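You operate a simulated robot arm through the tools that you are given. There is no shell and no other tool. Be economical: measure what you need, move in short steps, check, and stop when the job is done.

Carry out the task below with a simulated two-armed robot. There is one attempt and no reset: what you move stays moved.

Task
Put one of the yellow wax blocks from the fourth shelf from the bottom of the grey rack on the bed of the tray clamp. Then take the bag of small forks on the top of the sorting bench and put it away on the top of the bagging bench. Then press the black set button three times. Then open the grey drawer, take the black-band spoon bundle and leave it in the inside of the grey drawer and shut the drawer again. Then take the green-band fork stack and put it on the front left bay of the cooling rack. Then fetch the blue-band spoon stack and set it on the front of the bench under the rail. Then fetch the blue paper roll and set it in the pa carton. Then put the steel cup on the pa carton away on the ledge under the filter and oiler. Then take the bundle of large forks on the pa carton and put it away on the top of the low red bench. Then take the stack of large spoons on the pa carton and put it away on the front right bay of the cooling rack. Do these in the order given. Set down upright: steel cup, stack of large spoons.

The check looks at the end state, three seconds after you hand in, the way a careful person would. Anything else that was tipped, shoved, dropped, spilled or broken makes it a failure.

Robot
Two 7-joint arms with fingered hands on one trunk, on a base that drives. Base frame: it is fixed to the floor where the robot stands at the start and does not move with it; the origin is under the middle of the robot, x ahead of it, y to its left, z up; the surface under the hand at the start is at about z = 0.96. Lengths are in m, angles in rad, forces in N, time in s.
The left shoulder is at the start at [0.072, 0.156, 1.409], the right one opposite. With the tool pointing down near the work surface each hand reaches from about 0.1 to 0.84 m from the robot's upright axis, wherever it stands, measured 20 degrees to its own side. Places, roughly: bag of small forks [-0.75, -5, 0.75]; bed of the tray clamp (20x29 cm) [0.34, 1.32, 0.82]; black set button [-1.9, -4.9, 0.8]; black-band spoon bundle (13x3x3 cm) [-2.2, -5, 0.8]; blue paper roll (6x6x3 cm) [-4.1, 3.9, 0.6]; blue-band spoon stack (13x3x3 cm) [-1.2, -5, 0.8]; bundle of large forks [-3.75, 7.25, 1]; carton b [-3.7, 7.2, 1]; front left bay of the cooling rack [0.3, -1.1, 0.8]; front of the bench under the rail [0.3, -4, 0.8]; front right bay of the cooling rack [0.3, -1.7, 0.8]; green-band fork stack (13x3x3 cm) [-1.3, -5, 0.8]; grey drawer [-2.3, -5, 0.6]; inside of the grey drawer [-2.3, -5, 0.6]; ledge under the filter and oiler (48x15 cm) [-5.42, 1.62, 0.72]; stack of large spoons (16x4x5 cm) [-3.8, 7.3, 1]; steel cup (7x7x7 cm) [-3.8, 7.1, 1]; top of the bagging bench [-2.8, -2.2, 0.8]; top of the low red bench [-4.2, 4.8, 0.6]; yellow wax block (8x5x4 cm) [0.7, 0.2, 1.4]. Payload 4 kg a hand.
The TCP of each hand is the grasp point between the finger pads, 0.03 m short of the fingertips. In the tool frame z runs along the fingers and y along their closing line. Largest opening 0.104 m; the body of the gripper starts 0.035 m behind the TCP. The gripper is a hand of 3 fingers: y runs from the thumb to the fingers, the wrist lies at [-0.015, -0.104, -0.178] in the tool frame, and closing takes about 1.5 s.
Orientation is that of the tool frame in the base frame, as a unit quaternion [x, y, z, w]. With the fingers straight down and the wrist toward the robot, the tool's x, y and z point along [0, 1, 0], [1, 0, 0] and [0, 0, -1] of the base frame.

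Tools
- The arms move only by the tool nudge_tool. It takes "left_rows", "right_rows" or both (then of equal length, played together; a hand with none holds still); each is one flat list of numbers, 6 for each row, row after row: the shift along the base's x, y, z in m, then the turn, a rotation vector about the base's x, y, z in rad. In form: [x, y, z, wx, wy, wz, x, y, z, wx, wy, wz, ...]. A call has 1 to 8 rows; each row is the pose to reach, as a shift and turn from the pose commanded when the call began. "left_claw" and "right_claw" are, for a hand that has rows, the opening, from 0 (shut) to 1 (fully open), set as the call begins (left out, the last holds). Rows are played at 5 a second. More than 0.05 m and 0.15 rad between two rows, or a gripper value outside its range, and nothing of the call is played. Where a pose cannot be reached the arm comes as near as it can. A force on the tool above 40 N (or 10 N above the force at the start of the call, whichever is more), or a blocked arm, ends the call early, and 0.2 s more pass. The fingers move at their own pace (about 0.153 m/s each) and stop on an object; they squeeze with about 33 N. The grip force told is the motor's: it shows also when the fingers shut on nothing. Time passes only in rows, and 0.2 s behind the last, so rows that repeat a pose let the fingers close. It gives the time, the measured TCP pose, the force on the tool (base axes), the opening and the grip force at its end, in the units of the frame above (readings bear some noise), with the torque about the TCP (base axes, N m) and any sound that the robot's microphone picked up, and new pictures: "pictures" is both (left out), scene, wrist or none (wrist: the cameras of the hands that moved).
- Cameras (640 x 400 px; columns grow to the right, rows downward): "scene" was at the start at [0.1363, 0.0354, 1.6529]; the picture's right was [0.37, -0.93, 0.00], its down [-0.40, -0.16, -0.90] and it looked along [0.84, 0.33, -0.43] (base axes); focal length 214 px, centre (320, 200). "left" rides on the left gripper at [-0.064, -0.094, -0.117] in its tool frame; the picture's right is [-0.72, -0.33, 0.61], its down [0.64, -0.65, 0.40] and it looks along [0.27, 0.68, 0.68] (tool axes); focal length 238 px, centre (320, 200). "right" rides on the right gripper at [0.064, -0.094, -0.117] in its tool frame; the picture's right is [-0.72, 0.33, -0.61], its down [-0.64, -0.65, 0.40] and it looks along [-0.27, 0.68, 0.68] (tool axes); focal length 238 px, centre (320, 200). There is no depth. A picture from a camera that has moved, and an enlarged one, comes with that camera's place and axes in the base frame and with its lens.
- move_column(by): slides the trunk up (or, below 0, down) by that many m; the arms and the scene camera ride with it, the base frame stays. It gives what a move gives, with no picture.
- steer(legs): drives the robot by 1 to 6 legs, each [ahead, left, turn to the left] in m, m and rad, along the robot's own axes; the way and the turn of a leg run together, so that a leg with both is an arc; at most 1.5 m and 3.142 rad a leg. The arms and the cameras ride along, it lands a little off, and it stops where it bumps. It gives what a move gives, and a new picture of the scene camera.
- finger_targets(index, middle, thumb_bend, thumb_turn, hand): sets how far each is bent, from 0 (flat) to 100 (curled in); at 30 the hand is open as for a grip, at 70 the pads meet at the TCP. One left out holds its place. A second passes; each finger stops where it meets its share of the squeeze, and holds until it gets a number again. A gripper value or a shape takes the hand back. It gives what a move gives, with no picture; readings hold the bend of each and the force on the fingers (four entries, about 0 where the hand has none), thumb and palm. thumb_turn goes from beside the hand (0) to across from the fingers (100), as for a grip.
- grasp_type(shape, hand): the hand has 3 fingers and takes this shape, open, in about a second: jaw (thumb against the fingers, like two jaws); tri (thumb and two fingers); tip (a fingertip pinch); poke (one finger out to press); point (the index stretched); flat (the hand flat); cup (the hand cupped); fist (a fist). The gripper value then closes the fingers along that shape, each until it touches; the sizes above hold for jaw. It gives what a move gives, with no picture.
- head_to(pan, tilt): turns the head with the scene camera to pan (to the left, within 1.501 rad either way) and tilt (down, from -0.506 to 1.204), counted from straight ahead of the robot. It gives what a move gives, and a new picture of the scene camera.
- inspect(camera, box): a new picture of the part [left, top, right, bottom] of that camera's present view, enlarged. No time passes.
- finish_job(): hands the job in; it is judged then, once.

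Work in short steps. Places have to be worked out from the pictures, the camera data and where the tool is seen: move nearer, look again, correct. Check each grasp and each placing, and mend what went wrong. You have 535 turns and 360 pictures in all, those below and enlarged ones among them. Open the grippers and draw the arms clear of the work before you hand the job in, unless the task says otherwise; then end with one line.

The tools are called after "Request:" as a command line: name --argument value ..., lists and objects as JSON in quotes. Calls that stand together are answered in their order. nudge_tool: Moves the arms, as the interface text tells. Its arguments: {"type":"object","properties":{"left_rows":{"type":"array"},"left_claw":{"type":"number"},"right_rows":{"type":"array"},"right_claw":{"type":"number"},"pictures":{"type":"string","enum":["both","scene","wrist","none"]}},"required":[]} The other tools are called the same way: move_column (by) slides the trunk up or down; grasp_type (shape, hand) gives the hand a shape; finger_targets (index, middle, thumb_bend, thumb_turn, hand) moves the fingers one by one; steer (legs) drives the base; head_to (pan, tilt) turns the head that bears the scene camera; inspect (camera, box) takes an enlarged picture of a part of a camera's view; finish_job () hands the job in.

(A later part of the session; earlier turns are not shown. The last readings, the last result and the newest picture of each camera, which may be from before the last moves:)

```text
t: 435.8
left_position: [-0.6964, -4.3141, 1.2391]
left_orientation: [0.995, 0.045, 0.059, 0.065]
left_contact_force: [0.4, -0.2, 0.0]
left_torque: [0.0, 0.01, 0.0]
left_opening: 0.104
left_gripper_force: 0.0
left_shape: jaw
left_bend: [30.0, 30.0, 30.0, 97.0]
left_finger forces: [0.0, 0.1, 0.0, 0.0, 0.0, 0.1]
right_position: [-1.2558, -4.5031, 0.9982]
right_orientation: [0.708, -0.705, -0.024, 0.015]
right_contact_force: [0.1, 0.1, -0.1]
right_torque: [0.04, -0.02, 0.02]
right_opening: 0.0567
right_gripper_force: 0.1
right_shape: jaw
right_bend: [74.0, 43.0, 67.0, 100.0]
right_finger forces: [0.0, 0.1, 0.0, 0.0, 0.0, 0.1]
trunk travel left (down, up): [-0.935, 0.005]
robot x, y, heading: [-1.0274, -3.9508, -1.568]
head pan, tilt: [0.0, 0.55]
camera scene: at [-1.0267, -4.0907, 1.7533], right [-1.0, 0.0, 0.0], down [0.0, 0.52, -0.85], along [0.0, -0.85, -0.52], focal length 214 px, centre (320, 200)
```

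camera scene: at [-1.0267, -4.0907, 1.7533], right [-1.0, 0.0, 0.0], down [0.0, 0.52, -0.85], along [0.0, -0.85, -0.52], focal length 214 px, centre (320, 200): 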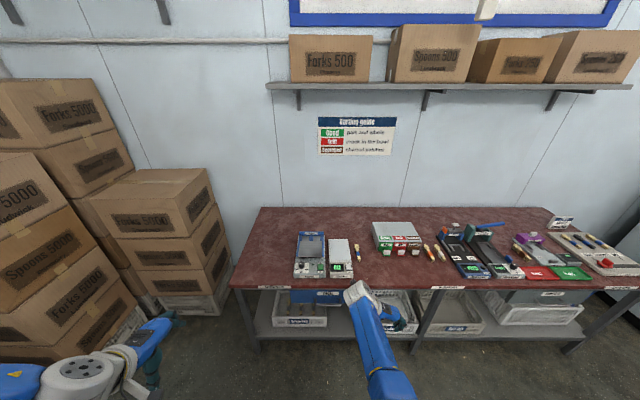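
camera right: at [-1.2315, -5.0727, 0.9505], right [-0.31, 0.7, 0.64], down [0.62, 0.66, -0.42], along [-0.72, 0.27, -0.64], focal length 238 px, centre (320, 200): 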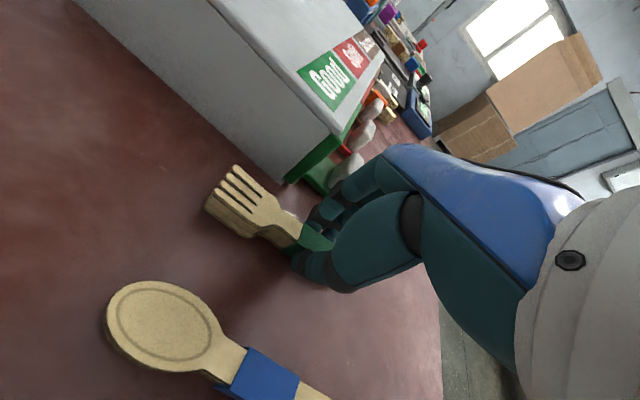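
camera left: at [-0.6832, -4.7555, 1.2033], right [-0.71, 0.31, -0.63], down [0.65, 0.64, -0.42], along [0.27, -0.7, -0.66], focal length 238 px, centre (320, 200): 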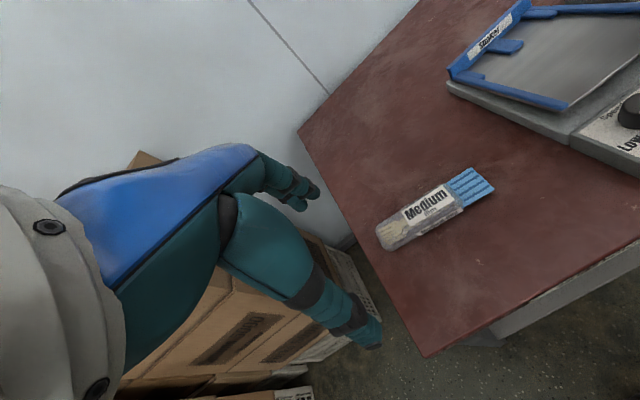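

Lined up: TCP x is -1.256. I drive ahead 0.5, lower the trunk and check by wrist camera.

Request:
steer --legs '[[0.497, 0, 0]]'

Request:
move_column --by -0.11

Request:
inspect --camera "right" --box '[0, 0, 640, 400]'

```text
t: 438.7
left_position: [-0.691, -4.8029, 1.2412]
left_orientation: [0.994, 0.05, 0.062, 0.069]
left_contact_force: [-0.7, 0.6, 0.7]
left_torque: [0.0, -0.01, -0.02]
left_opening: 0.104
left_gripper_force: 0.0
left_shape: jaw
left_bend: [30.0, 30.0, 30.0, 97.0]
left_finger forces: [0.0, 0.0, 0.0, 0.0, 0.1, 0.0]
right_position: [-1.2533, -4.994, 0.9992]
right_orientation: [0.71, -0.704, -0.023, 0.015]
right_contact_force: [-0.4, 0.3, -0.3]
right_torque: [-0.02, 0.02, -0.02]
right_opening: 0.0567
right_gripper_force: 0.1
right_shape: jaw
right_bend: [74.0, 43.0, 67.0, 100.0]
right_finger forces: [0.0, 0.0, 0.1, 0.1, 0.1, 0.1]
trunk travel left (down, up): [-0.935, 0.005]
robot x, y, heading: [-1.0267, -4.4405, -1.566]
head pan, tilt: [0.0, 0.55]
camera scene: at [-1.0248, -4.5794, 1.7537], right [-1.0, -0.01, 0.0], down [0.0, 0.52, -0.85], along [0.0, -0.85, -0.52], focal length 214 px, centre (320, 200)
```

scene: 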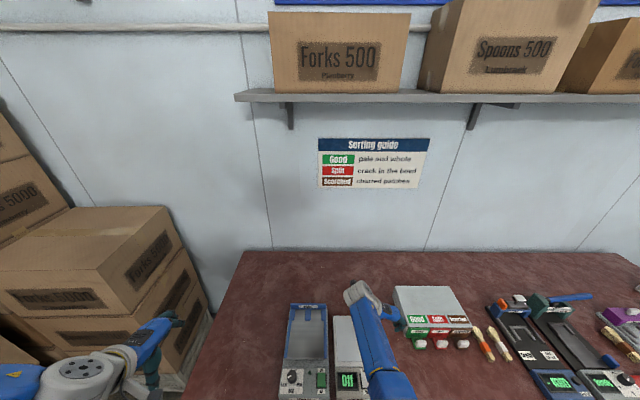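

```text
t: 440.1
left_position: [-0.6909, -4.806, 1.1301]
left_orientation: [0.994, 0.05, 0.063, 0.068]
left_contact_force: [-0.2, -0.4, 0.6]
left_torque: [0.0, -0.01, -0.04]
left_opening: 0.1038
left_gripper_force: 0.1
left_shape: jaw
left_bend: [30.0, 30.0, 30.0, 97.0]
left_finger forces: [0.0, 0.0, 0.0, 0.0, 0.0, 0.0]
right_position: [-1.2535, -4.9948, 0.8879]
right_orientation: [0.71, -0.704, -0.022, 0.015]
right_contact_force: [-0.2, -0.3, -0.4]
right_torque: [0.04, -0.01, 0.02]
right_opening: 0.0574
right_gripper_force: 0.0
right_shape: jaw
right_bend: [74.0, 43.0, 67.0, 100.0]
right_finger forces: [0.1, 0.0, 0.0, 0.1, 0.0, 0.0]
trunk travel left (down, up): [-0.825, 0.115]
robot x, y, heading: [-1.0285, -4.4426, -1.563]
head pan, tilt: [0.0, 0.55]
```

```text
1.00 times, centred on (320, 200) of right (not enlarged: the box is as wide or as high as the picture)
camera zoom: at [-1.153, -5.0597, 1.0003], right [-0.3, 0.71, 0.64], down [0.62, 0.65, -0.43], along [-0.72, 0.27, -0.64], focal length 238 px, centre (320, 200)
```

zoom: 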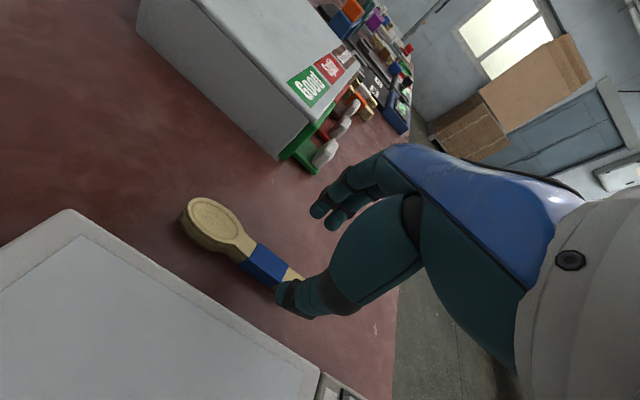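

I narrow the opening slightly, adjust, then descend with the trunk.

Request:
nudge_tool --right_rows '[-0.003, -0.005, 0, 0, 0, 0, -0.004, -0.008, 0, 0, 0, 0, -0.004, -0.008, 0, 0, 0, 0]' --right_claw 0.48 --pictures "none"

Request:
move_column --by -0.052

Request:
nudge_tool --right_rows '[0, 0, 0, 0, 0, 0, 0, 0, 0, 0, 0, 0, 0, 0, 0, 0, 0, 0, 0, 0, 0, 0, 0, 0, 0, 0, 0, 0, 0, 0, 0, 0, 0, 0, 0, 0]' --right_claw 0 --pictures "wrist"

```text
t: 440.9
left_position: [-0.6912, -4.8036, 1.1297]
left_orientation: [0.995, 0.05, 0.063, 0.067]
left_contact_force: [-0.1, 0.4, -0.1]
left_torque: [0.01, 0.0, 0.01]
left_opening: 0.1038
left_gripper_force: 0.2
left_shape: jaw
left_bend: [30.0, 30.0, 30.0, 97.0]
left_finger forces: [0.0, 0.1, 0.0, 0.0, 0.0, 0.0]
right_position: [-1.2572, -5.0031, 0.888]
right_orientation: [0.71, -0.704, -0.023, 0.015]
right_contact_force: [-0.2, 0.2, 0.1]
right_torque: [0.01, 0.0, -0.01]
right_opening: 0.0503
right_gripper_force: 0.1
right_shape: jaw
right_bend: [74.0, 45.0, 70.0, 100.0]
right_finger forces: [0.1, 0.0, 0.1, 0.0, 0.0, 0.0]
trunk travel left (down, up): [-0.825, 0.115]
robot x, y, heading: [-1.0294, -4.4411, -1.56]
head pan, tilt: [0.0, 0.55]
```

```text
t: 441.8
left_position: [-0.6895, -4.8056, 1.0786]
left_orientation: [0.994, 0.051, 0.063, 0.068]
left_contact_force: [0.4, -0.2, -0.3]
left_torque: [0.02, -0.02, 0.01]
left_opening: 0.104
left_gripper_force: 0.0
left_shape: jaw
left_bend: [30.0, 30.0, 30.0, 97.0]
left_finger forces: [0.0, 0.1, 0.1, 0.0, 0.0, 0.0]
right_position: [-1.2568, -5.0032, 0.836]
right_orientation: [0.71, -0.704, -0.023, 0.016]
right_contact_force: [-0.1, -0.1, 0.0]
right_torque: [-0.01, -0.01, 0.0]
right_opening: 0.0504
right_gripper_force: 0.0
right_shape: jaw
right_bend: [74.0, 45.0, 70.0, 100.0]
right_finger forces: [0.0, 0.0, 0.0, 0.0, 0.0, 0.0]
trunk travel left (down, up): [-0.773, 0.167]
robot x, y, heading: [-1.0272, -4.4456, -1.565]
head pan, tilt: [0.0, 0.55]
```

```text
t: 443.2
left_position: [-0.6915, -4.8046, 1.0787]
left_orientation: [0.994, 0.05, 0.064, 0.067]
left_contact_force: [0.2, -0.1, 0.6]
left_torque: [-0.02, -0.01, -0.01]
left_opening: 0.1038
left_gripper_force: 0.1
left_shape: jaw
left_bend: [30.0, 30.0, 30.0, 97.0]
left_finger forces: [0.1, 0.1, 0.0, 0.0, 0.0, 0.0]
right_position: [-1.2573, -5.0031, 0.8366]
right_orientation: [0.71, -0.703, -0.023, 0.015]
right_contact_force: [-0.1, 0.8, -0.6]
right_torque: [0.0, -0.02, -0.01]
right_opening: 0.0105
right_gripper_force: 33.1
right_shape: jaw
right_bend: [72.0, 64.0, 74.0, 100.0]
right_finger forces: [19.5, 10.2, 0.0, 0.1, 29.5, 0.0]
trunk travel left (down, up): [-0.773, 0.167]
robot x, y, heading: [-1.028, -4.4417, -1.565]
head pan, tilt: [0.0, 0.55]
camera right: at [-1.1571, -5.068, 0.9482], right [-0.3, 0.71, 0.64], down [0.62, 0.65, -0.43], along [-0.72, 0.27, -0.64], focal length 238 px, centre (320, 200)
```

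right: 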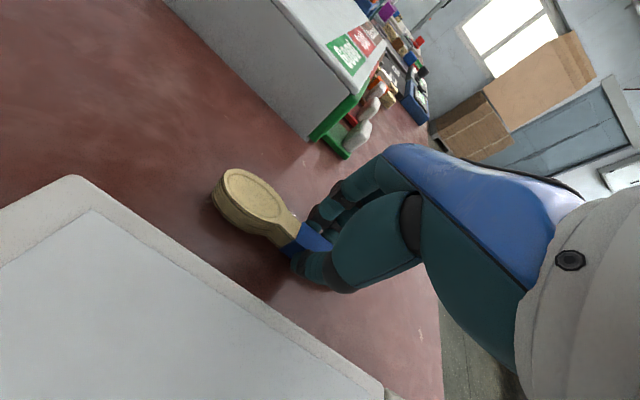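

Gripped. I lift, back off and turn to face the bench under the rail.

Request:
move_column --by 0.15

Request:
steer --legs '[[-0.55, 0, 0], [0, 0, 1.565]]'

Request:
head_to --pan -0.1 --tilt 0.55

```text
t: 445.0
left_position: [-0.6901, -4.807, 1.2285]
left_orientation: [0.995, 0.05, 0.062, 0.067]
left_contact_force: [-0.2, 1.2, 1.0]
left_torque: [-0.02, 0.02, 0.03]
left_opening: 0.104
left_gripper_force: 0.0
left_shape: jaw
left_bend: [30.0, 30.0, 30.0, 97.0]
left_finger forces: [0.0, 0.1, 0.0, 0.0, 0.0, 0.0]
right_position: [-1.258, -5.005, 0.9853]
right_orientation: [0.71, -0.703, -0.023, 0.014]
right_contact_force: [-0.2, -0.1, -0.7]
right_torque: [0.04, -0.02, -0.03]
right_opening: 0.0101
right_gripper_force: 32.9
right_shape: jaw
right_bend: [72.0, 64.0, 74.0, 100.0]
right_finger forces: [19.4, 10.2, 0.1, 0.1, 29.6, 0.0]
trunk travel left (down, up): [-0.923, 0.017]
robot x, y, heading: [-1.0276, -4.4436, -1.565]
head pan, tilt: [0.0, 0.55]
```

```text
t: 452.0
left_position: [-0.6626, -3.5548, 1.2286]
left_orientation: [0.67, 0.736, 0.093, 0.004]
left_contact_force: [0.8, -1.3, 0.2]
left_torque: [-0.03, -0.02, -0.02]
left_opening: 0.1038
left_gripper_force: 0.1
left_shape: jaw
left_bend: [30.0, 30.0, 30.0, 97.0]
left_finger forces: [0.0, 0.1, 0.0, 0.1, 0.0, 0.0]
right_position: [-0.4711, -4.123, 0.9856]
right_orientation: [1.0, 0.0, -0.006, 0.026]
right_contact_force: [0.2, 0.3, -0.8]
right_torque: [0.0, 0.01, -0.02]
right_opening: 0.01
right_gripper_force: 33.2
right_shape: jaw
right_bend: [72.0, 64.0, 74.0, 100.0]
right_finger forces: [19.4, 10.1, 0.1, 0.0, 29.5, 0.0]
trunk travel left (down, up): [-0.923, 0.017]
robot x, y, heading: [-1.0313, -3.8905, 0.0]
head pan, tilt: [0.0, 0.55]
camera scene: at [-0.8881, -3.886, 1.7412], right [0.0, -1.0, 0.0], down [-0.52, 0.0, -0.85], along [0.85, 0.0, -0.52], focal length 214 px, centre (320, 200)
```

scene: 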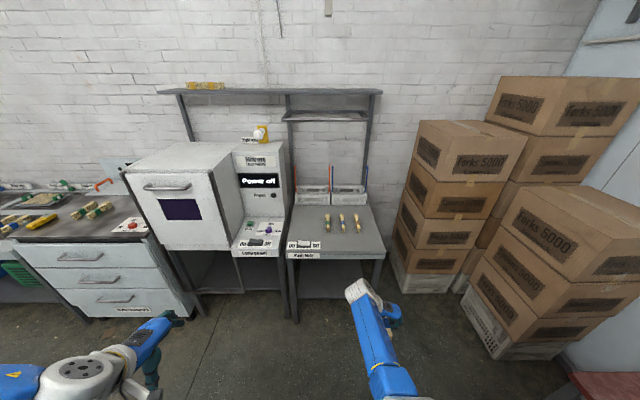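

```text
t: 452.6
left_position: [-0.6635, -3.5547, 1.228]
left_orientation: [0.669, 0.737, 0.095, 0.002]
left_contact_force: [0.2, 0.2, 0.4]
left_torque: [-0.03, -0.02, 0.02]
left_opening: 0.1036
left_gripper_force: 0.1
left_shape: jaw
left_bend: [30.0, 30.0, 30.0, 97.0]
left_finger forces: [0.0, 0.0, 0.0, 0.1, 0.1, 0.1]
right_position: [-0.4705, -4.1224, 0.9861]
right_orientation: [1.0, 0.001, -0.004, 0.026]
right_contact_force: [0.3, 0.4, 0.1]
right_torque: [-0.03, 0.01, 0.0]
right_opening: 0.0099
right_gripper_force: 32.8
right_shape: jaw
right_bend: [72.0, 64.0, 74.0, 100.0]
right_finger forces: [19.4, 10.1, 0.1, 0.0, 29.5, 0.0]
trunk travel left (down, up): [-0.923, 0.017]
robot x, y, heading: [-1.0292, -3.8853, -0.0]
head pan, tilt: [-0.099, 0.55]
camera scene: at [-0.8887, -3.8942, 1.7412], right [-0.1, -0.99, 0.0], down [-0.52, 0.05, -0.85], along [0.85, -0.09, -0.52], focal length 214 px, centre (320, 200)
```

scene: 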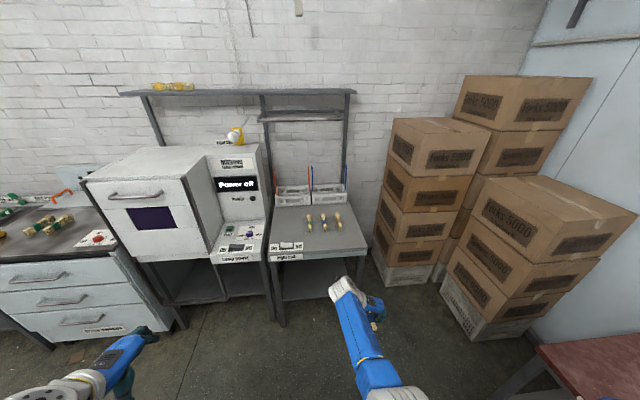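

Request:
inspect --camera "scene" --box '[220, 90, 420, 280]'

```text
2.11 times, centred on (320, 185) of scene
camera zoom: at [-0.8887, -3.8942, 1.7412], right [-0.1, -0.99, 0.0], down [-0.52, 0.05, -0.85], along [0.85, -0.09, -0.52], focal length 452 px, centre (320, 232)
```

zoom: 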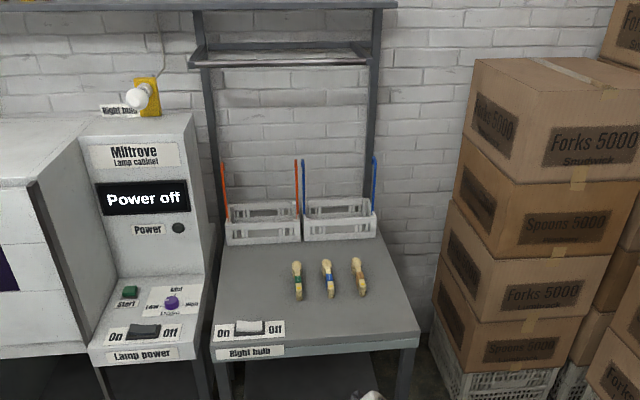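

The bench's front strip has room around (0.14, -4.11), in front of the existing bundles. I drive so the held stack lands there.

Request:
steer --legs '[[0.6, 0.01, 0]]'

Request:
nudge_tool --right_rows '[0, 0, 0, 0, 0, 0, 0, 0, 0, 0, 0, 0, 0, 0, 0, 0, 0, 0]' --pictures "wrist"

```text
t: 456.0
left_position: [-0.0726, -3.5436, 1.2298]
left_orientation: [0.669, 0.737, 0.095, 0.005]
left_contact_force: [-0.7, -0.3, -0.3]
left_torque: [0.01, -0.02, -0.01]
left_opening: 0.1039
left_gripper_force: 0.0
left_shape: jaw
left_bend: [30.0, 30.0, 30.0, 97.0]
left_finger forces: [0.0, 0.0, 0.0, 0.0, 0.1, 0.1]
right_position: [0.12, -4.1115, 0.9886]
right_orientation: [1.0, 0.001, -0.004, 0.026]
right_contact_force: [-0.6, -0.7, -0.5]
right_torque: [-0.02, -0.02, -0.04]
right_opening: 0.0102
right_gripper_force: 32.9
right_shape: jaw
right_bend: [72.0, 64.0, 74.0, 100.0]
right_finger forces: [19.4, 10.0, 0.0, 0.0, 29.5, 0.1]
trunk travel left (down, up): [-0.923, 0.017]
robot x, y, heading: [-0.4369, -3.8752, -0.002]
head pan, tilt: [-0.099, 0.55]
camera scene: at [-0.3001, -3.8848, 1.7417], right [-0.1, -0.99, 0.0], down [-0.52, 0.05, -0.85], along [0.85, -0.09, -0.52], focal length 214 px, centre (320, 200)
```

scene: 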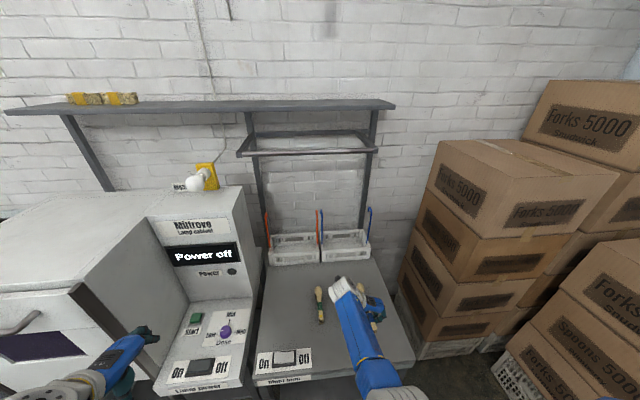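

```text
t: 456.8
left_position: [-0.0712, -3.541, 1.2288]
left_orientation: [0.667, 0.739, 0.097, 0.003]
left_contact_force: [1.1, 0.1, -0.4]
left_torque: [-0.01, -0.05, -0.03]
left_opening: 0.1037
left_gripper_force: 0.0
left_shape: jaw
left_bend: [30.0, 30.0, 30.0, 97.0]
left_finger forces: [0.0, 0.1, 0.1, 0.1, 0.0, 0.0]
right_position: [0.1204, -4.112, 0.9869]
right_orientation: [1.0, 0.001, -0.004, 0.026]
right_contact_force: [1.0, 0.9, -0.7]
right_torque: [-0.02, 0.02, -0.01]
right_opening: 0.01
right_gripper_force: 32.7
right_shape: jaw
right_bend: [72.0, 64.0, 74.0, 100.0]
right_finger forces: [19.5, 10.1, 0.0, 0.0, 29.6, 0.0]
trunk travel left (down, up): [-0.923, 0.017]
robot x, y, heading: [-0.434, -3.8804, 0.002]
head pan, tilt: [-0.099, 0.55]
camera right: at [0.185, -4.0125, 1.0994], right [-0.71, -0.3, 0.64], down [-0.65, 0.63, -0.43], along [-0.27, -0.72, -0.64], focal length 238 px, centre (320, 200)
```

right: 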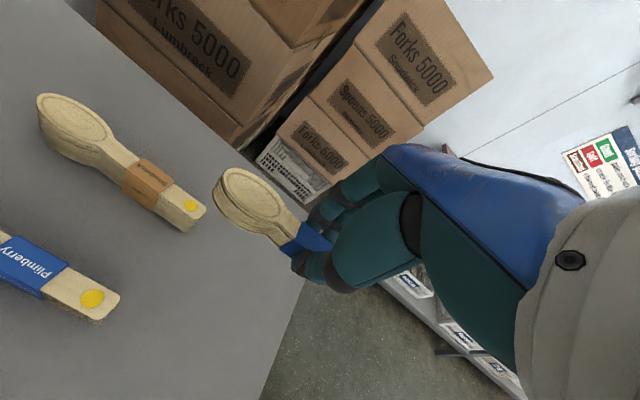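

My stack fits between and in front of the other bundles, fully on the bench. I lower with the trunk.

Request:
move_column --by -0.125

Request:
nudge_tool --right_rows '[-0.005, 0, -0.006, 0, 0, 0, -0.005, 0, -0.012, 0, 0, 0]' --pictures "wrist"

```text
t: 458.3
left_position: [-0.0704, -3.5411, 1.1033]
left_orientation: [0.667, 0.739, 0.096, 0.003]
left_contact_force: [0.3, 0.7, 0.4]
left_torque: [0.0, 0.0, 0.01]
left_opening: 0.1039
left_gripper_force: 0.0
left_shape: jaw
left_bend: [30.0, 30.0, 30.0, 97.0]
left_finger forces: [0.1, 0.0, 0.0, 0.0, 0.0, 0.0]
right_position: [0.1218, -4.1126, 0.8622]
right_orientation: [1.0, 0.001, -0.006, 0.026]
right_contact_force: [-0.3, 0.1, -1.2]
right_torque: [0.0, 0.0, 0.0]
right_opening: 0.0102
right_gripper_force: 33.4
right_shape: jaw
right_bend: [72.0, 64.0, 74.0, 100.0]
right_finger forces: [19.3, 10.1, 0.0, 0.0, 29.5, 0.0]
trunk travel left (down, up): [-0.798, 0.142]
robot x, y, heading: [-0.4397, -3.8807, -0.001]
head pan, tilt: [-0.099, 0.55]
```

```text
t: 458.9
left_position: [-0.0735, -3.5411, 1.1055]
left_orientation: [0.668, 0.738, 0.097, 0.004]
left_contact_force: [-0.4, 0.5, 0.4]
left_torque: [0.02, 0.01, 0.0]
left_opening: 0.1041
left_gripper_force: 0.1
left_shape: jaw
left_bend: [30.0, 30.0, 30.0, 97.0]
left_finger forces: [0.1, 0.0, 0.0, 0.1, 0.0, 0.1]
right_position: [0.1169, -4.112, 0.8542]
right_orientation: [1.0, 0.001, 0.0, 0.028]
right_contact_force: [2.7, -2.5, 17.1]
right_torque: [-0.06, -0.01, 0.04]
right_opening: 0.0106
right_gripper_force: 32.5
right_shape: jaw
right_bend: [72.0, 64.0, 74.0, 100.0]
right_finger forces: [22.5, 12.9, 0.0, 0.0, 33.4, 0.0]
trunk travel left (down, up): [-0.798, 0.142]
robot x, y, heading: [-0.4371, -3.882, 0.001]
head pan, tilt: [-0.099, 0.55]
camera right: at [0.1794, -4.0118, 0.967], right [-0.72, -0.29, 0.63], down [-0.64, 0.63, -0.44], along [-0.27, -0.72, -0.64], focal length 238 px, centre (320, 200)
```

right: 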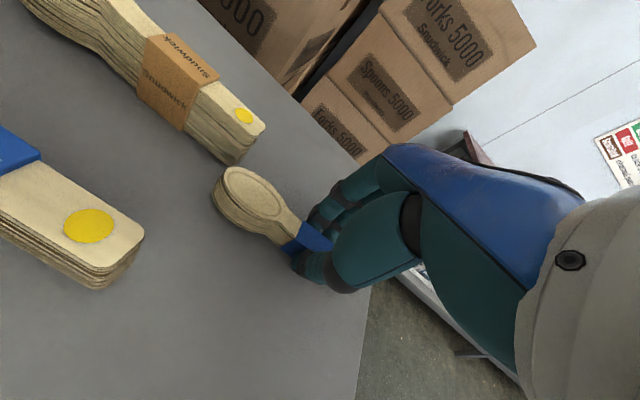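

Contact. I release and rise.

Request:
nudge_tool --right_rows '[0, 0, 0.003, 0, 0, 0, 0, 0, 0.003, 0, 0, 0, 0, 0, 0.003, 0, 0, 0, 0, 0, 0.003, 0, 0, 0]' --right_claw 0.5 --pictures "none"

Request:
move_column --by 0.14

Request:
inspect --camera "right" --box '[0, 0, 640, 400]'

```text
t: 459.9
left_position: [-0.0712, -3.5409, 1.1035]
left_orientation: [0.668, 0.738, 0.095, 0.002]
left_contact_force: [0.3, -0.9, 0.9]
left_torque: [0.0, -0.01, 0.01]
left_opening: 0.1042
left_gripper_force: 0.0
left_shape: jaw
left_bend: [30.0, 30.0, 30.0, 97.0]
left_finger forces: [0.0, 0.1, 0.0, 0.0, 0.0, 0.1]
right_position: [0.1161, -4.1117, 0.8538]
right_orientation: [1.0, 0.001, -0.005, 0.027]
right_contact_force: [-0.8, -2.1, 3.7]
right_torque: [0.08, 0.01, -0.01]
right_opening: 0.0502
right_gripper_force: 0.1
right_shape: jaw
right_bend: [74.0, 45.0, 72.0, 100.0]
right_finger forces: [0.0, 0.0, 0.0, 0.2, 3.3, 0.1]
trunk travel left (down, up): [-0.798, 0.142]
robot x, y, heading: [-0.4379, -3.8785, -0.002]
head pan, tilt: [-0.099, 0.55]
```

```text
t: 461.6
left_position: [-0.0699, -3.542, 1.2436]
left_orientation: [0.668, 0.738, 0.096, 0.003]
left_contact_force: [1.0, -0.4, -0.2]
left_torque: [0.01, 0.01, -0.01]
left_opening: 0.104
left_gripper_force: 0.1
left_shape: jaw
left_bend: [30.0, 30.0, 30.0, 97.0]
left_finger forces: [0.0, 0.1, 0.0, 0.0, 0.0, 0.1]
right_position: [0.1161, -4.1118, 0.9919]
right_orientation: [1.0, 0.001, -0.006, 0.026]
right_contact_force: [0.1, 0.2, 0.0]
right_torque: [-0.01, -0.02, 0.0]
right_opening: 0.0516
right_gripper_force: 0.0
right_shape: jaw
right_bend: [74.0, 45.0, 70.0, 100.0]
right_finger forces: [0.0, 0.0, 0.0, 0.0, 0.0, 0.1]
trunk travel left (down, up): [-0.938, 0.002]
robot x, y, heading: [-0.4346, -3.8808, 0.003]
head pan, tilt: [-0.099, 0.55]
```

```text
1.00 times, centred on (320, 200) of right (not enlarged: the box is as wide or as high as the picture)
camera zoom: at [0.1809, -4.0125, 1.1047], right [-0.71, -0.3, 0.64], down [-0.65, 0.63, -0.43], along [-0.27, -0.72, -0.64], focal length 238 px, centre (320, 200)
```

zoom: 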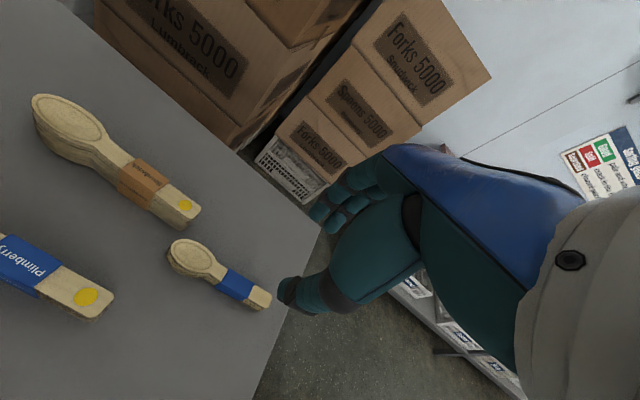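

The blue spoon stack is set on the bench's front. Now the far side of the hall: I back out, turn north and drive up the aisle to look around.

Request:
steer --legs '[[-0.68, 0, 0], [0, 0, 1.571], [1.5, 0, 0], [1.5, 0, 0], [1.4, 0, 0]]'

Request:
head_to --pan 0.5 --tilt 0.3

```text
t: 489.7
left_position: [-1.4021, 0.8786, 1.2445]
left_orientation: [-0.043, 0.994, 0.071, -0.066]
left_contact_force: [0.3, 0.3, 0.4]
left_torque: [0.0, 0.01, 0.01]
left_opening: 0.1041
left_gripper_force: 0.1
left_shape: jaw
left_bend: [30.0, 30.0, 30.0, 97.0]
left_finger forces: [0.0, 0.0, 0.0, 0.0, 0.0, 0.0]
right_position: [-0.8279, 1.057, 0.9934]
right_orientation: [0.711, 0.703, 0.015, 0.022]
right_contact_force: [-0.2, -0.4, 0.0]
right_torque: [0.0, 0.02, -0.01]
right_opening: 0.0514
right_gripper_force: 0.0
right_shape: jaw
right_bend: [74.0, 45.0, 70.0, 100.0]
right_finger forces: [0.0, 0.1, 0.1, 0.0, 0.0, 0.1]
trunk travel left (down, up): [-0.938, 0.002]
robot x, y, heading: [-1.0702, 0.5101, 1.559]
head pan, tilt: [-0.099, 0.55]
camera scene: at [-1.0628, 0.6488, 1.7564], right [0.99, -0.11, 0.0], down [-0.06, -0.52, -0.85], along [0.1, 0.85, -0.52], focal length 214 px, centre (320, 200)
```

scene: 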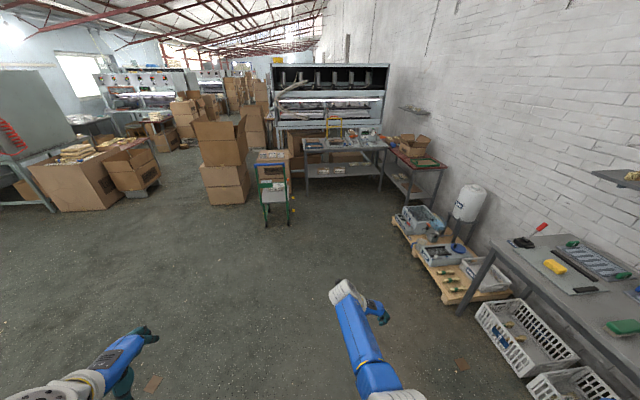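

```text
t: 490.7
left_position: [-1.4022, 0.8796, 1.2445]
left_orientation: [-0.044, 0.994, 0.072, -0.067]
left_contact_force: [-0.7, 0.1, 0.6]
left_torque: [0.03, 0.0, 0.02]
left_opening: 0.104
left_gripper_force: 0.0
left_shape: jaw
left_bend: [30.0, 30.0, 30.0, 97.0]
left_finger forces: [0.0, 0.1, 0.0, 0.0, 0.1, 0.0]
right_position: [-0.8289, 1.0584, 0.9923]
right_orientation: [0.711, 0.703, 0.015, 0.021]
right_contact_force: [-0.3, -0.1, 0.2]
right_torque: [0.0, 0.01, 0.01]
right_opening: 0.0517
right_gripper_force: 0.1
right_shape: jaw
right_bend: [74.0, 45.0, 70.0, 100.0]
right_finger forces: [0.1, 0.1, 0.1, 0.1, 0.0, 0.0]
trunk travel left (down, up): [-0.938, 0.002]
robot x, y, heading: [-1.0722, 0.5075, 1.557]
head pan, tilt: [0.499, 0.3]
camera scene: at [-1.1164, 0.6444, 1.7791], right [0.89, 0.47, 0.0], down [0.14, -0.26, -0.95], along [-0.44, 0.84, -0.3], focal length 214 px, centre (320, 200)
```

scene: 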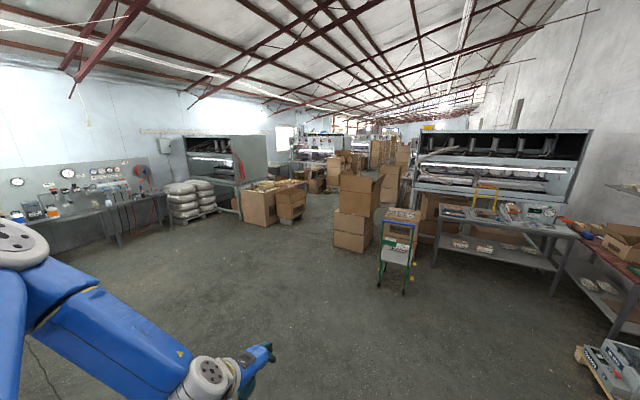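

I enlarge the region where the paper roll, low red bench and the cartons should be.

Request:
inspect --camera "scene" --box '[0, 120, 220, 258]'

Request:
inspect --camera "scene" --box '[200, 120, 420, 258]'

```text
2.90 times, centred on (110, 189) of scene
camera zoom: at [-1.1164, 0.6444, 1.7791], right [0.89, 0.47, 0.0], down [0.14, -0.26, -0.95], along [-0.44, 0.84, -0.3], focal length 622 px, centre (929, 232)
```

zoom: 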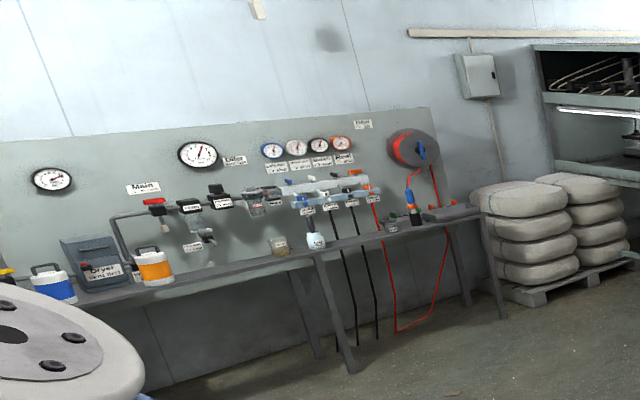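

```text
2.90 times, centred on (310, 189) of scene
camera zoom: at [-1.1164, 0.6444, 1.7791], right [0.89, 0.47, 0.0], down [0.14, -0.26, -0.95], along [-0.44, 0.84, -0.3], focal length 622 px, centre (349, 232)
```

zoom: 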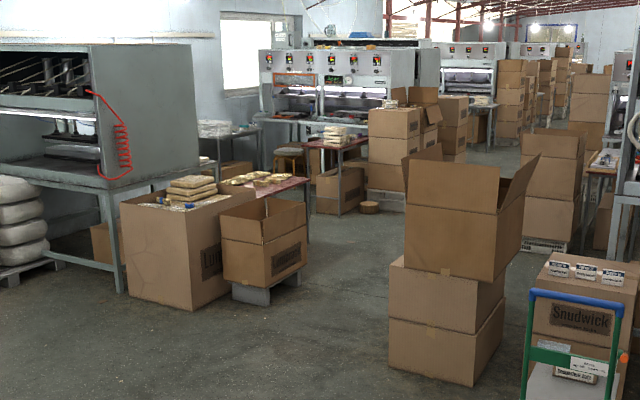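

The blue roll sits on the big carton near (-4.1, 3.9). I drive diagonally across the open floor to stand south of it.

Request:
steer --legs '[[0.7, 1.0, 0], [0.65, 1.0, 0], [0.65, 0.9, 0.012]]'

Request:
head_to --pan 0 --tilt 0.55

```text
t: 507.9
left_position: [-4.2823, 2.9184, 1.2444]
left_orientation: [-0.05, 0.994, 0.071, -0.069]
left_contact_force: [-0.4, 0.0, 0.0]
left_torque: [0.01, 0.03, 0.02]
left_opening: 0.104
left_gripper_force: 0.0
left_shape: jaw
left_bend: [30.0, 30.0, 30.0, 97.0]
left_finger forces: [0.0, 0.0, 0.0, 0.0, 0.1, 0.0]
right_position: [-3.7093, 3.1002, 0.9929]
right_orientation: [0.708, 0.706, 0.014, 0.02]
right_contact_force: [-0.1, -0.3, 0.8]
right_torque: [0.01, 0.02, -0.04]
right_opening: 0.052
right_gripper_force: 0.1
right_shape: jaw
right_bend: [74.0, 45.0, 70.0, 100.0]
right_finger forces: [0.0, 0.0, 0.0, 0.0, 0.0, 0.0]
trunk travel left (down, up): [-0.938, 0.002]
robot x, y, heading: [-3.9477, 2.5494, 1.566]
head pan, tilt: [0.499, 0.3]
camera scene: at [-3.9944, 2.6837, 1.7794], right [0.88, 0.47, 0.0], down [0.14, -0.26, -0.95], along [-0.45, 0.84, -0.3], focal length 214 px, centre (320, 200)
```

scene: 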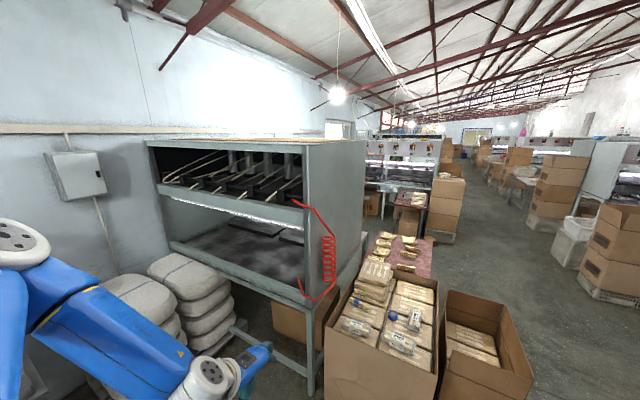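

```text
t: 508.8
left_position: [-4.2852, 2.9189, 1.2457]
left_orientation: [-0.049, 0.994, 0.073, -0.07]
left_contact_force: [-0.5, -0.1, 0.1]
left_torque: [-0.02, 0.03, -0.03]
left_opening: 0.1037
left_gripper_force: 0.1
left_shape: jaw
left_bend: [30.0, 30.0, 30.0, 97.0]
left_finger forces: [0.1, 0.0, 0.0, 0.1, 0.0, 0.0]
right_position: [-3.7094, 3.0996, 0.9931]
right_orientation: [0.708, 0.706, 0.014, 0.02]
right_contact_force: [-0.7, -0.2, 0.3]
right_torque: [-0.01, 0.0, 0.0]
right_opening: 0.0515
right_gripper_force: 0.1
right_shape: jaw
right_bend: [74.0, 45.0, 70.0, 100.0]
right_finger forces: [0.0, 0.1, 0.0, 0.0, 0.1, 0.0]
trunk travel left (down, up): [-0.938, 0.002]
robot x, y, heading: [-3.9493, 2.5491, 1.567]
head pan, tilt: [0.0, 0.55]
camera scene: at [-3.9508, 2.6926, 1.7563], right [1.0, -0.01, 0.0], down [0.0, -0.52, -0.85], along [0.01, 0.85, -0.52], focal length 214 px, centre (320, 200)
```

scene: 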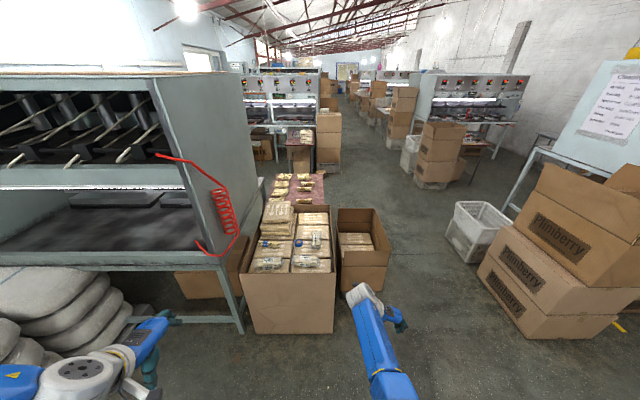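

Request:
inspect --camera "scene" --box '[220, 160, 400, 290]'

```text
3.08 times, centred on (310, 225) of scene
camera zoom: at [-3.9508, 2.6926, 1.7563], right [1.0, -0.01, 0.0], down [0.0, -0.52, -0.85], along [0.01, 0.85, -0.52], focal length 660 px, centre (351, 123)
```

zoom: 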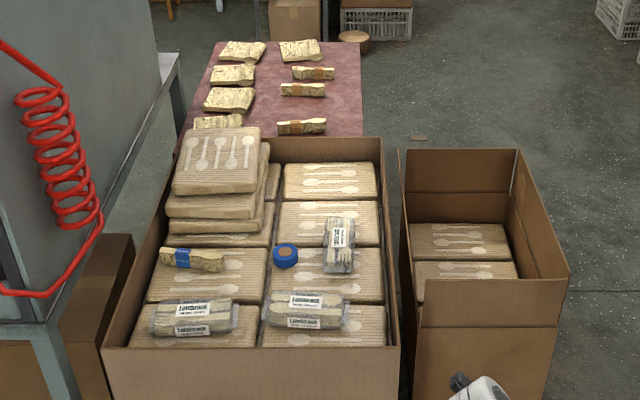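

The roll is at about (-4.10, 3.94, 0.6) inside the big open carton. I pitch the yawed right hand forward for reach, raise the left hand, and lower the trunk.

Request:
nudge_tool --right_rows '[0, 0.01, 0.02, 0.14, 0, 0, -0.02, 0.02, 0.04, 0.28, 0, 0, -0.04, 0.03, 0.06, 0.42, 0, 0, -0.06, 0.04, 0.08, 0.56, 0, 0, -0.08, 0.05, 0.1, 0.56, 0, 0, -0.1, 0.06, 0.1, 0.56, 0, 0]' --left_rows '[0, 0, 0.03, 0, 0, 0, 0, 0, 0.06, 0, 0, 0, 0, 0, 0.09, 0, 0, 0, 0, 0, 0.12, 0, 0, 0, 0, 0, 0.14, 0, 0, 0, 0, 0, 0.14, 0, 0, 0]' --right_claw 0.9 --pictures "none"

Request:
move_column --by -0.3

```text
t: 509.8
left_position: [-4.3026, 2.9554, 1.347]
left_orientation: [-0.049, 0.994, 0.072, -0.067]
left_contact_force: [-0.1, -0.7, 0.4]
left_torque: [-0.01, 0.0, 0.02]
left_opening: 0.1038
left_gripper_force: 0.0
left_shape: jaw
left_bend: [30.0, 30.0, 30.0, 97.0]
left_finger forces: [0.0, 0.0, 0.0, 0.1, 0.0, 0.1]
left hand out of reach, approached as far as the arm can: row 1, 2, 3, 4
right_position: [-3.6677, 3.1444, 1.08]
right_orientation: [0.688, 0.672, 0.252, -0.106]
right_contact_force: [-0.3, 0.1, -0.1]
right_torque: [0.0, -0.03, 0.0]
right_opening: 0.0935
right_gripper_force: 0.0
right_shape: jaw
right_bend: [29.0, 32.0, 35.0, 98.0]
right_finger forces: [0.1, 0.0, 0.0, 0.1, 0.1, 0.0]
trunk travel left (down, up): [-0.938, 0.002]
robot x, y, heading: [-3.9474, 2.5493, 1.565]
head pan, tilt: [0.0, 0.55]
stopped in row 4 (right hand): the arm was blocked; the commanded pose is now the measured one
```

```text
t: 512.8
left_position: [-4.3027, 2.9579, 1.0452]
left_orientation: [-0.048, 0.994, 0.073, -0.068]
left_contact_force: [0.4, -0.5, -0.5]
left_torque: [0.0, -0.01, 0.01]
left_opening: 0.104
left_gripper_force: 0.0
left_shape: jaw
left_bend: [30.0, 30.0, 30.0, 97.0]
left_finger forces: [0.0, 0.0, 0.0, 0.0, 0.1, 0.0]
right_position: [-3.6677, 3.1481, 0.7803]
right_orientation: [0.688, 0.673, 0.251, -0.106]
right_contact_force: [0.4, -0.4, 0.0]
right_torque: [-0.02, -0.03, -0.01]
right_opening: 0.0935
right_gripper_force: 0.1
right_shape: jaw
right_bend: [29.0, 32.0, 35.0, 98.0]
right_finger forces: [0.0, 0.0, 0.0, 0.0, 0.0, 0.1]
trunk travel left (down, up): [-0.638, 0.302]
robot x, y, heading: [-3.949, 2.5495, 1.566]
head pan, tilt: [0.0, 0.55]
```

The arm brushed the torso. I extend forward while correcting the roll.

Request:
nudge_tool --right_rows '[0, 0.04, 0, 0, 0.1, 0.04, 0, 0.08, 0, 0.03, 0.19, 0.07, 0, 0.11, 0.01, 0.05, 0.19, 0.07]' --pictures "none"

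```text
t: 513.6
left_position: [-4.3033, 2.9584, 1.0462]
left_orientation: [-0.048, 0.994, 0.071, -0.067]
left_contact_force: [-0.4, 0.1, -0.9]
left_torque: [-0.01, -0.01, 0.01]
left_opening: 0.104
left_gripper_force: 0.1
left_shape: jaw
left_bend: [30.0, 30.0, 30.0, 97.0]
left_finger forces: [0.0, 0.0, 0.0, 0.0, 0.1, 0.0]
right_position: [-3.6691, 3.2574, 0.7883]
right_orientation: [0.683, 0.677, 0.195, -0.195]
right_contact_force: [-0.2, 0.5, -0.6]
right_torque: [-0.01, -0.01, 0.04]
right_opening: 0.0937
right_gripper_force: 0.0
right_shape: jaw
right_bend: [29.0, 32.0, 35.0, 98.0]
right_finger forces: [0.0, 0.1, 0.0, 0.0, 0.0, 0.0]
trunk travel left (down, up): [-0.638, 0.302]
robot x, y, heading: [-3.9482, 2.5468, 1.562]
head pan, tilt: [0.0, 0.55]
```

Orientation is good. I bring the hand inward 12 cm.

Request:
nudge_tool --right_rows '[-0.03, 0.01, 0, 0, 0, 0, -0.06, 0.02, 0, 0, 0, 0, -0.09, 0.03, 0, 0, 0, 0, -0.12, 0.04, 0, 0, 0, 0, -0.14, 0.04, 0, 0, 0, 0]' --pictures "none"

```text
t: 514.8
left_position: [-4.3034, 2.9579, 1.0475]
left_orientation: [-0.048, 0.994, 0.074, -0.067]
left_contact_force: [-0.5, 0.8, -0.4]
left_torque: [0.03, 0.02, 0.01]
left_opening: 0.1039
left_gripper_force: 0.0
left_shape: jaw
left_bend: [30.0, 30.0, 30.0, 97.0]
left_finger forces: [0.0, 0.0, 0.0, 0.0, 0.1, 0.1]
right_position: [-3.7956, 3.2844, 0.7914]
right_orientation: [0.683, 0.676, 0.198, -0.194]
right_contact_force: [-0.1, 0.2, -0.2]
right_torque: [-0.02, -0.01, -0.01]
right_opening: 0.0935
right_gripper_force: 0.1
right_shape: jaw
right_bend: [29.0, 32.0, 35.0, 98.0]
right_finger forces: [0.0, 0.1, 0.0, 0.1, 0.1, 0.0]
right hand out of reach, approached as far as the arm can: row 4, 5
trunk travel left (down, up): [-0.638, 0.302]
robot x, y, heading: [-3.9515, 2.5481, 1.568]
head pan, tilt: [0.0, 0.55]
```

The machine at left constrains me, so I turn 0.35 rad left and approach such that the hand comes over the roll.

Request:
steer --legs '[[0, 0, 0.35], [0.52, -0.15, 0]]'

Request:
inspect --camera "right" --box '[0, 0, 640, 400]'

```text
t: 519.0
left_position: [-4.4589, 3.3567, 1.048]
left_orientation: [-0.22, 0.97, 0.06, -0.079]
left_contact_force: [-0.4, -0.4, -0.9]
left_torque: [0.0, -0.01, -0.01]
left_opening: 0.1039
left_gripper_force: 0.2
left_shape: jaw
left_bend: [30.0, 30.0, 30.0, 97.0]
left_finger forces: [0.0, 0.1, 0.1, 0.1, 0.0, 0.0]
right_position: [-4.0935, 3.8356, 0.7929]
right_orientation: [0.555, 0.784, 0.16, -0.226]
right_contact_force: [-0.4, -0.2, 0.9]
right_torque: [0.04, -0.01, -0.03]
right_opening: 0.0936
right_gripper_force: 0.1
right_shape: jaw
right_bend: [29.0, 32.0, 35.0, 98.0]
right_finger forces: [0.1, 0.0, 0.1, 0.0, 0.1, 0.0]
trunk travel left (down, up): [-0.638, 0.302]
robot x, y, heading: [-3.9861, 3.0936, 1.913]
head pan, tilt: [0.0, 0.55]
camera scene: at [-4.0378, 3.226, 1.4564], right [0.94, 0.33, 0.0], down [0.18, -0.49, -0.85], along [-0.28, 0.8, -0.52], focal length 214 px, centre (320, 200)
```

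scene: 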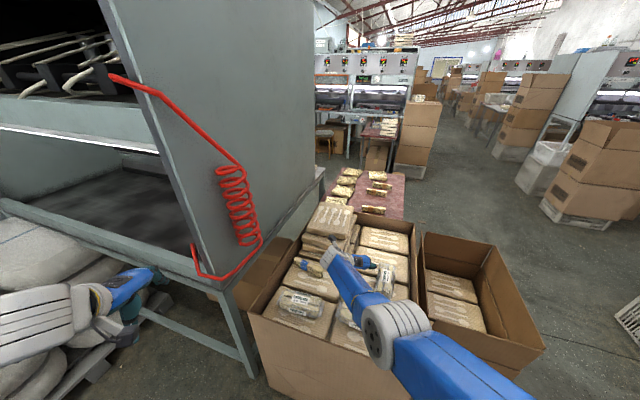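

```text
1.00 times, centred on (320, 200) of right (not enlarged: the box is as wide or as high as the picture)
camera zoom: at [-4.1806, 3.7958, 0.9268], right [0.62, -0.77, 0.14], down [-0.51, -0.52, -0.68], along [0.6, 0.35, -0.72], focal length 238 px, centre (320, 200)
```

zoom: 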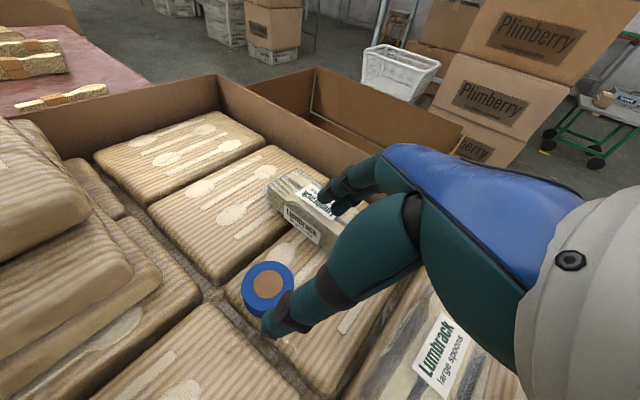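

The roll's top centre is about (-4.10, 3.886, 0.65), with 5 cm to the nearest bag. I creep 5 cm forward and lower with the trunk.

Request:
steer --legs '[[0.05, 0.0, 0]]'

Request:
nudge_tool --right_rows '[0.006, 0, 0, 0, 0, 0, 0.006, 0, 0, 0, 0, 0]' --right_claw 0.82 --pictures "none"

Request:
move_column --by -0.09

Request:
inspect --camera "right" --box '[0, 0, 640, 400]'

```text
t: 519.9
left_position: [-4.4717, 3.3958, 1.0508]
left_orientation: [-0.22, 0.97, 0.064, -0.08]
left_contact_force: [0.4, 0.7, -0.3]
left_torque: [0.02, 0.01, 0.03]
left_opening: 0.1041
left_gripper_force: 0.0
left_shape: jaw
left_bend: [30.0, 30.0, 30.0, 97.0]
left_finger forces: [0.0, 0.0, 0.1, 0.0, 0.0, 0.0]
right_position: [-4.1075, 3.878, 0.7964]
right_orientation: [0.555, 0.783, 0.162, -0.23]
right_contact_force: [-0.9, -1.0, -0.7]
right_torque: [0.04, 0.01, 0.01]
right_opening: 0.0937
right_gripper_force: 0.0
right_shape: jaw
right_bend: [29.0, 32.0, 35.0, 98.0]
right_finger forces: [0.0, 0.0, 0.0, 0.0, 0.0, 0.0]
trunk travel left (down, up): [-0.638, 0.302]
robot x, y, heading: [-3.9989, 3.1389, 1.912]
head pan, tilt: [0.0, 0.55]
camera scene: at [-4.0501, 3.2648, 1.4575], right [0.94, 0.33, 0.0], down [0.17, -0.49, -0.86], along [-0.29, 0.81, -0.52], focal length 214 px, centre (320, 200)
```

scene: 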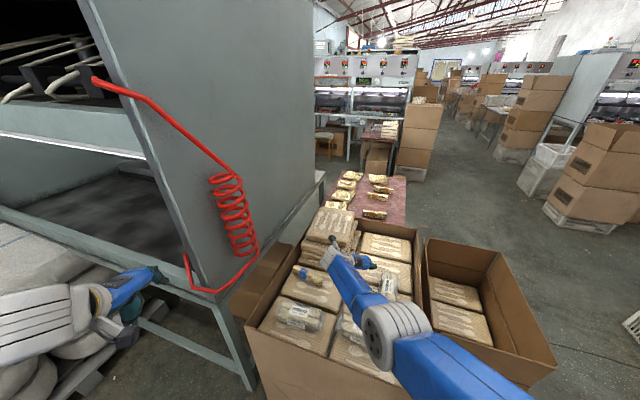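

```text
t: 520.5
left_position: [-4.4715, 3.3999, 1.0495]
left_orientation: [-0.221, 0.97, 0.061, -0.08]
left_contact_force: [-0.7, 0.0, 0.6]
left_torque: [0.01, 0.03, 0.02]
left_opening: 0.104
left_gripper_force: 0.2
left_shape: jaw
left_bend: [30.0, 30.0, 30.0, 97.0]
left_finger forces: [0.0, 0.0, 0.1, 0.0, 0.0, 0.0]
right_position: [-4.1035, 3.8811, 0.7935]
right_orientation: [0.554, 0.784, 0.16, -0.229]
right_contact_force: [0.5, -0.5, 0.2]
right_torque: [0.02, 0.0, 0.02]
right_opening: 0.0854
right_gripper_force: 0.1
right_shape: jaw
right_bend: [27.0, 33.0, 47.0, 99.0]
right_finger forces: [0.1, 0.0, 0.0, 0.1, 0.1, 0.0]
trunk travel left (down, up): [-0.638, 0.302]
robot x, y, heading: [-4.0008, 3.1414, 1.909]
head pan, tilt: [0.0, 0.55]
```

```text
t: 521.8
left_position: [-4.4711, 3.4036, 0.9582]
left_orientation: [-0.22, 0.97, 0.061, -0.079]
left_contact_force: [-0.3, 0.8, -0.2]
left_torque: [-0.01, 0.03, -0.03]
left_opening: 0.104
left_gripper_force: 0.0
left_shape: jaw
left_bend: [30.0, 30.0, 30.0, 97.0]
left_finger forces: [0.0, 0.1, 0.0, 0.1, 0.1, 0.0]
right_position: [-4.1032, 3.8835, 0.7025]
right_orientation: [0.555, 0.784, 0.159, -0.227]
right_contact_force: [-0.1, -0.4, -0.6]
right_torque: [0.04, 0.0, -0.03]
right_opening: 0.0851
right_gripper_force: 0.0
right_shape: jaw
right_bend: [27.0, 33.0, 47.0, 99.0]
right_finger forces: [0.0, 0.0, 0.0, 0.0, 0.0, 0.1]
trunk travel left (down, up): [-0.548, 0.392]
robot x, y, heading: [-4.0049, 3.143, 1.913]
head pan, tilt: [0.0, 0.55]
```

```text
1.00 times, centred on (320, 200) of right (not enlarged: the box is as wide or as high as the picture)
camera zoom: at [-4.1893, 3.8436, 0.8362], right [0.62, -0.77, 0.13], down [-0.51, -0.52, -0.68], along [0.6, 0.35, -0.72], focal length 238 px, centre (320, 200)
```

zoom: 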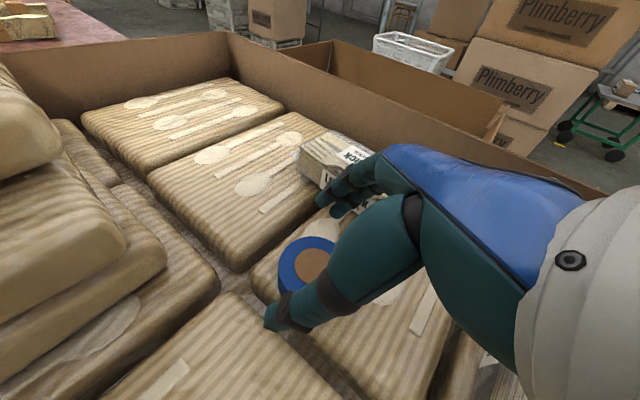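

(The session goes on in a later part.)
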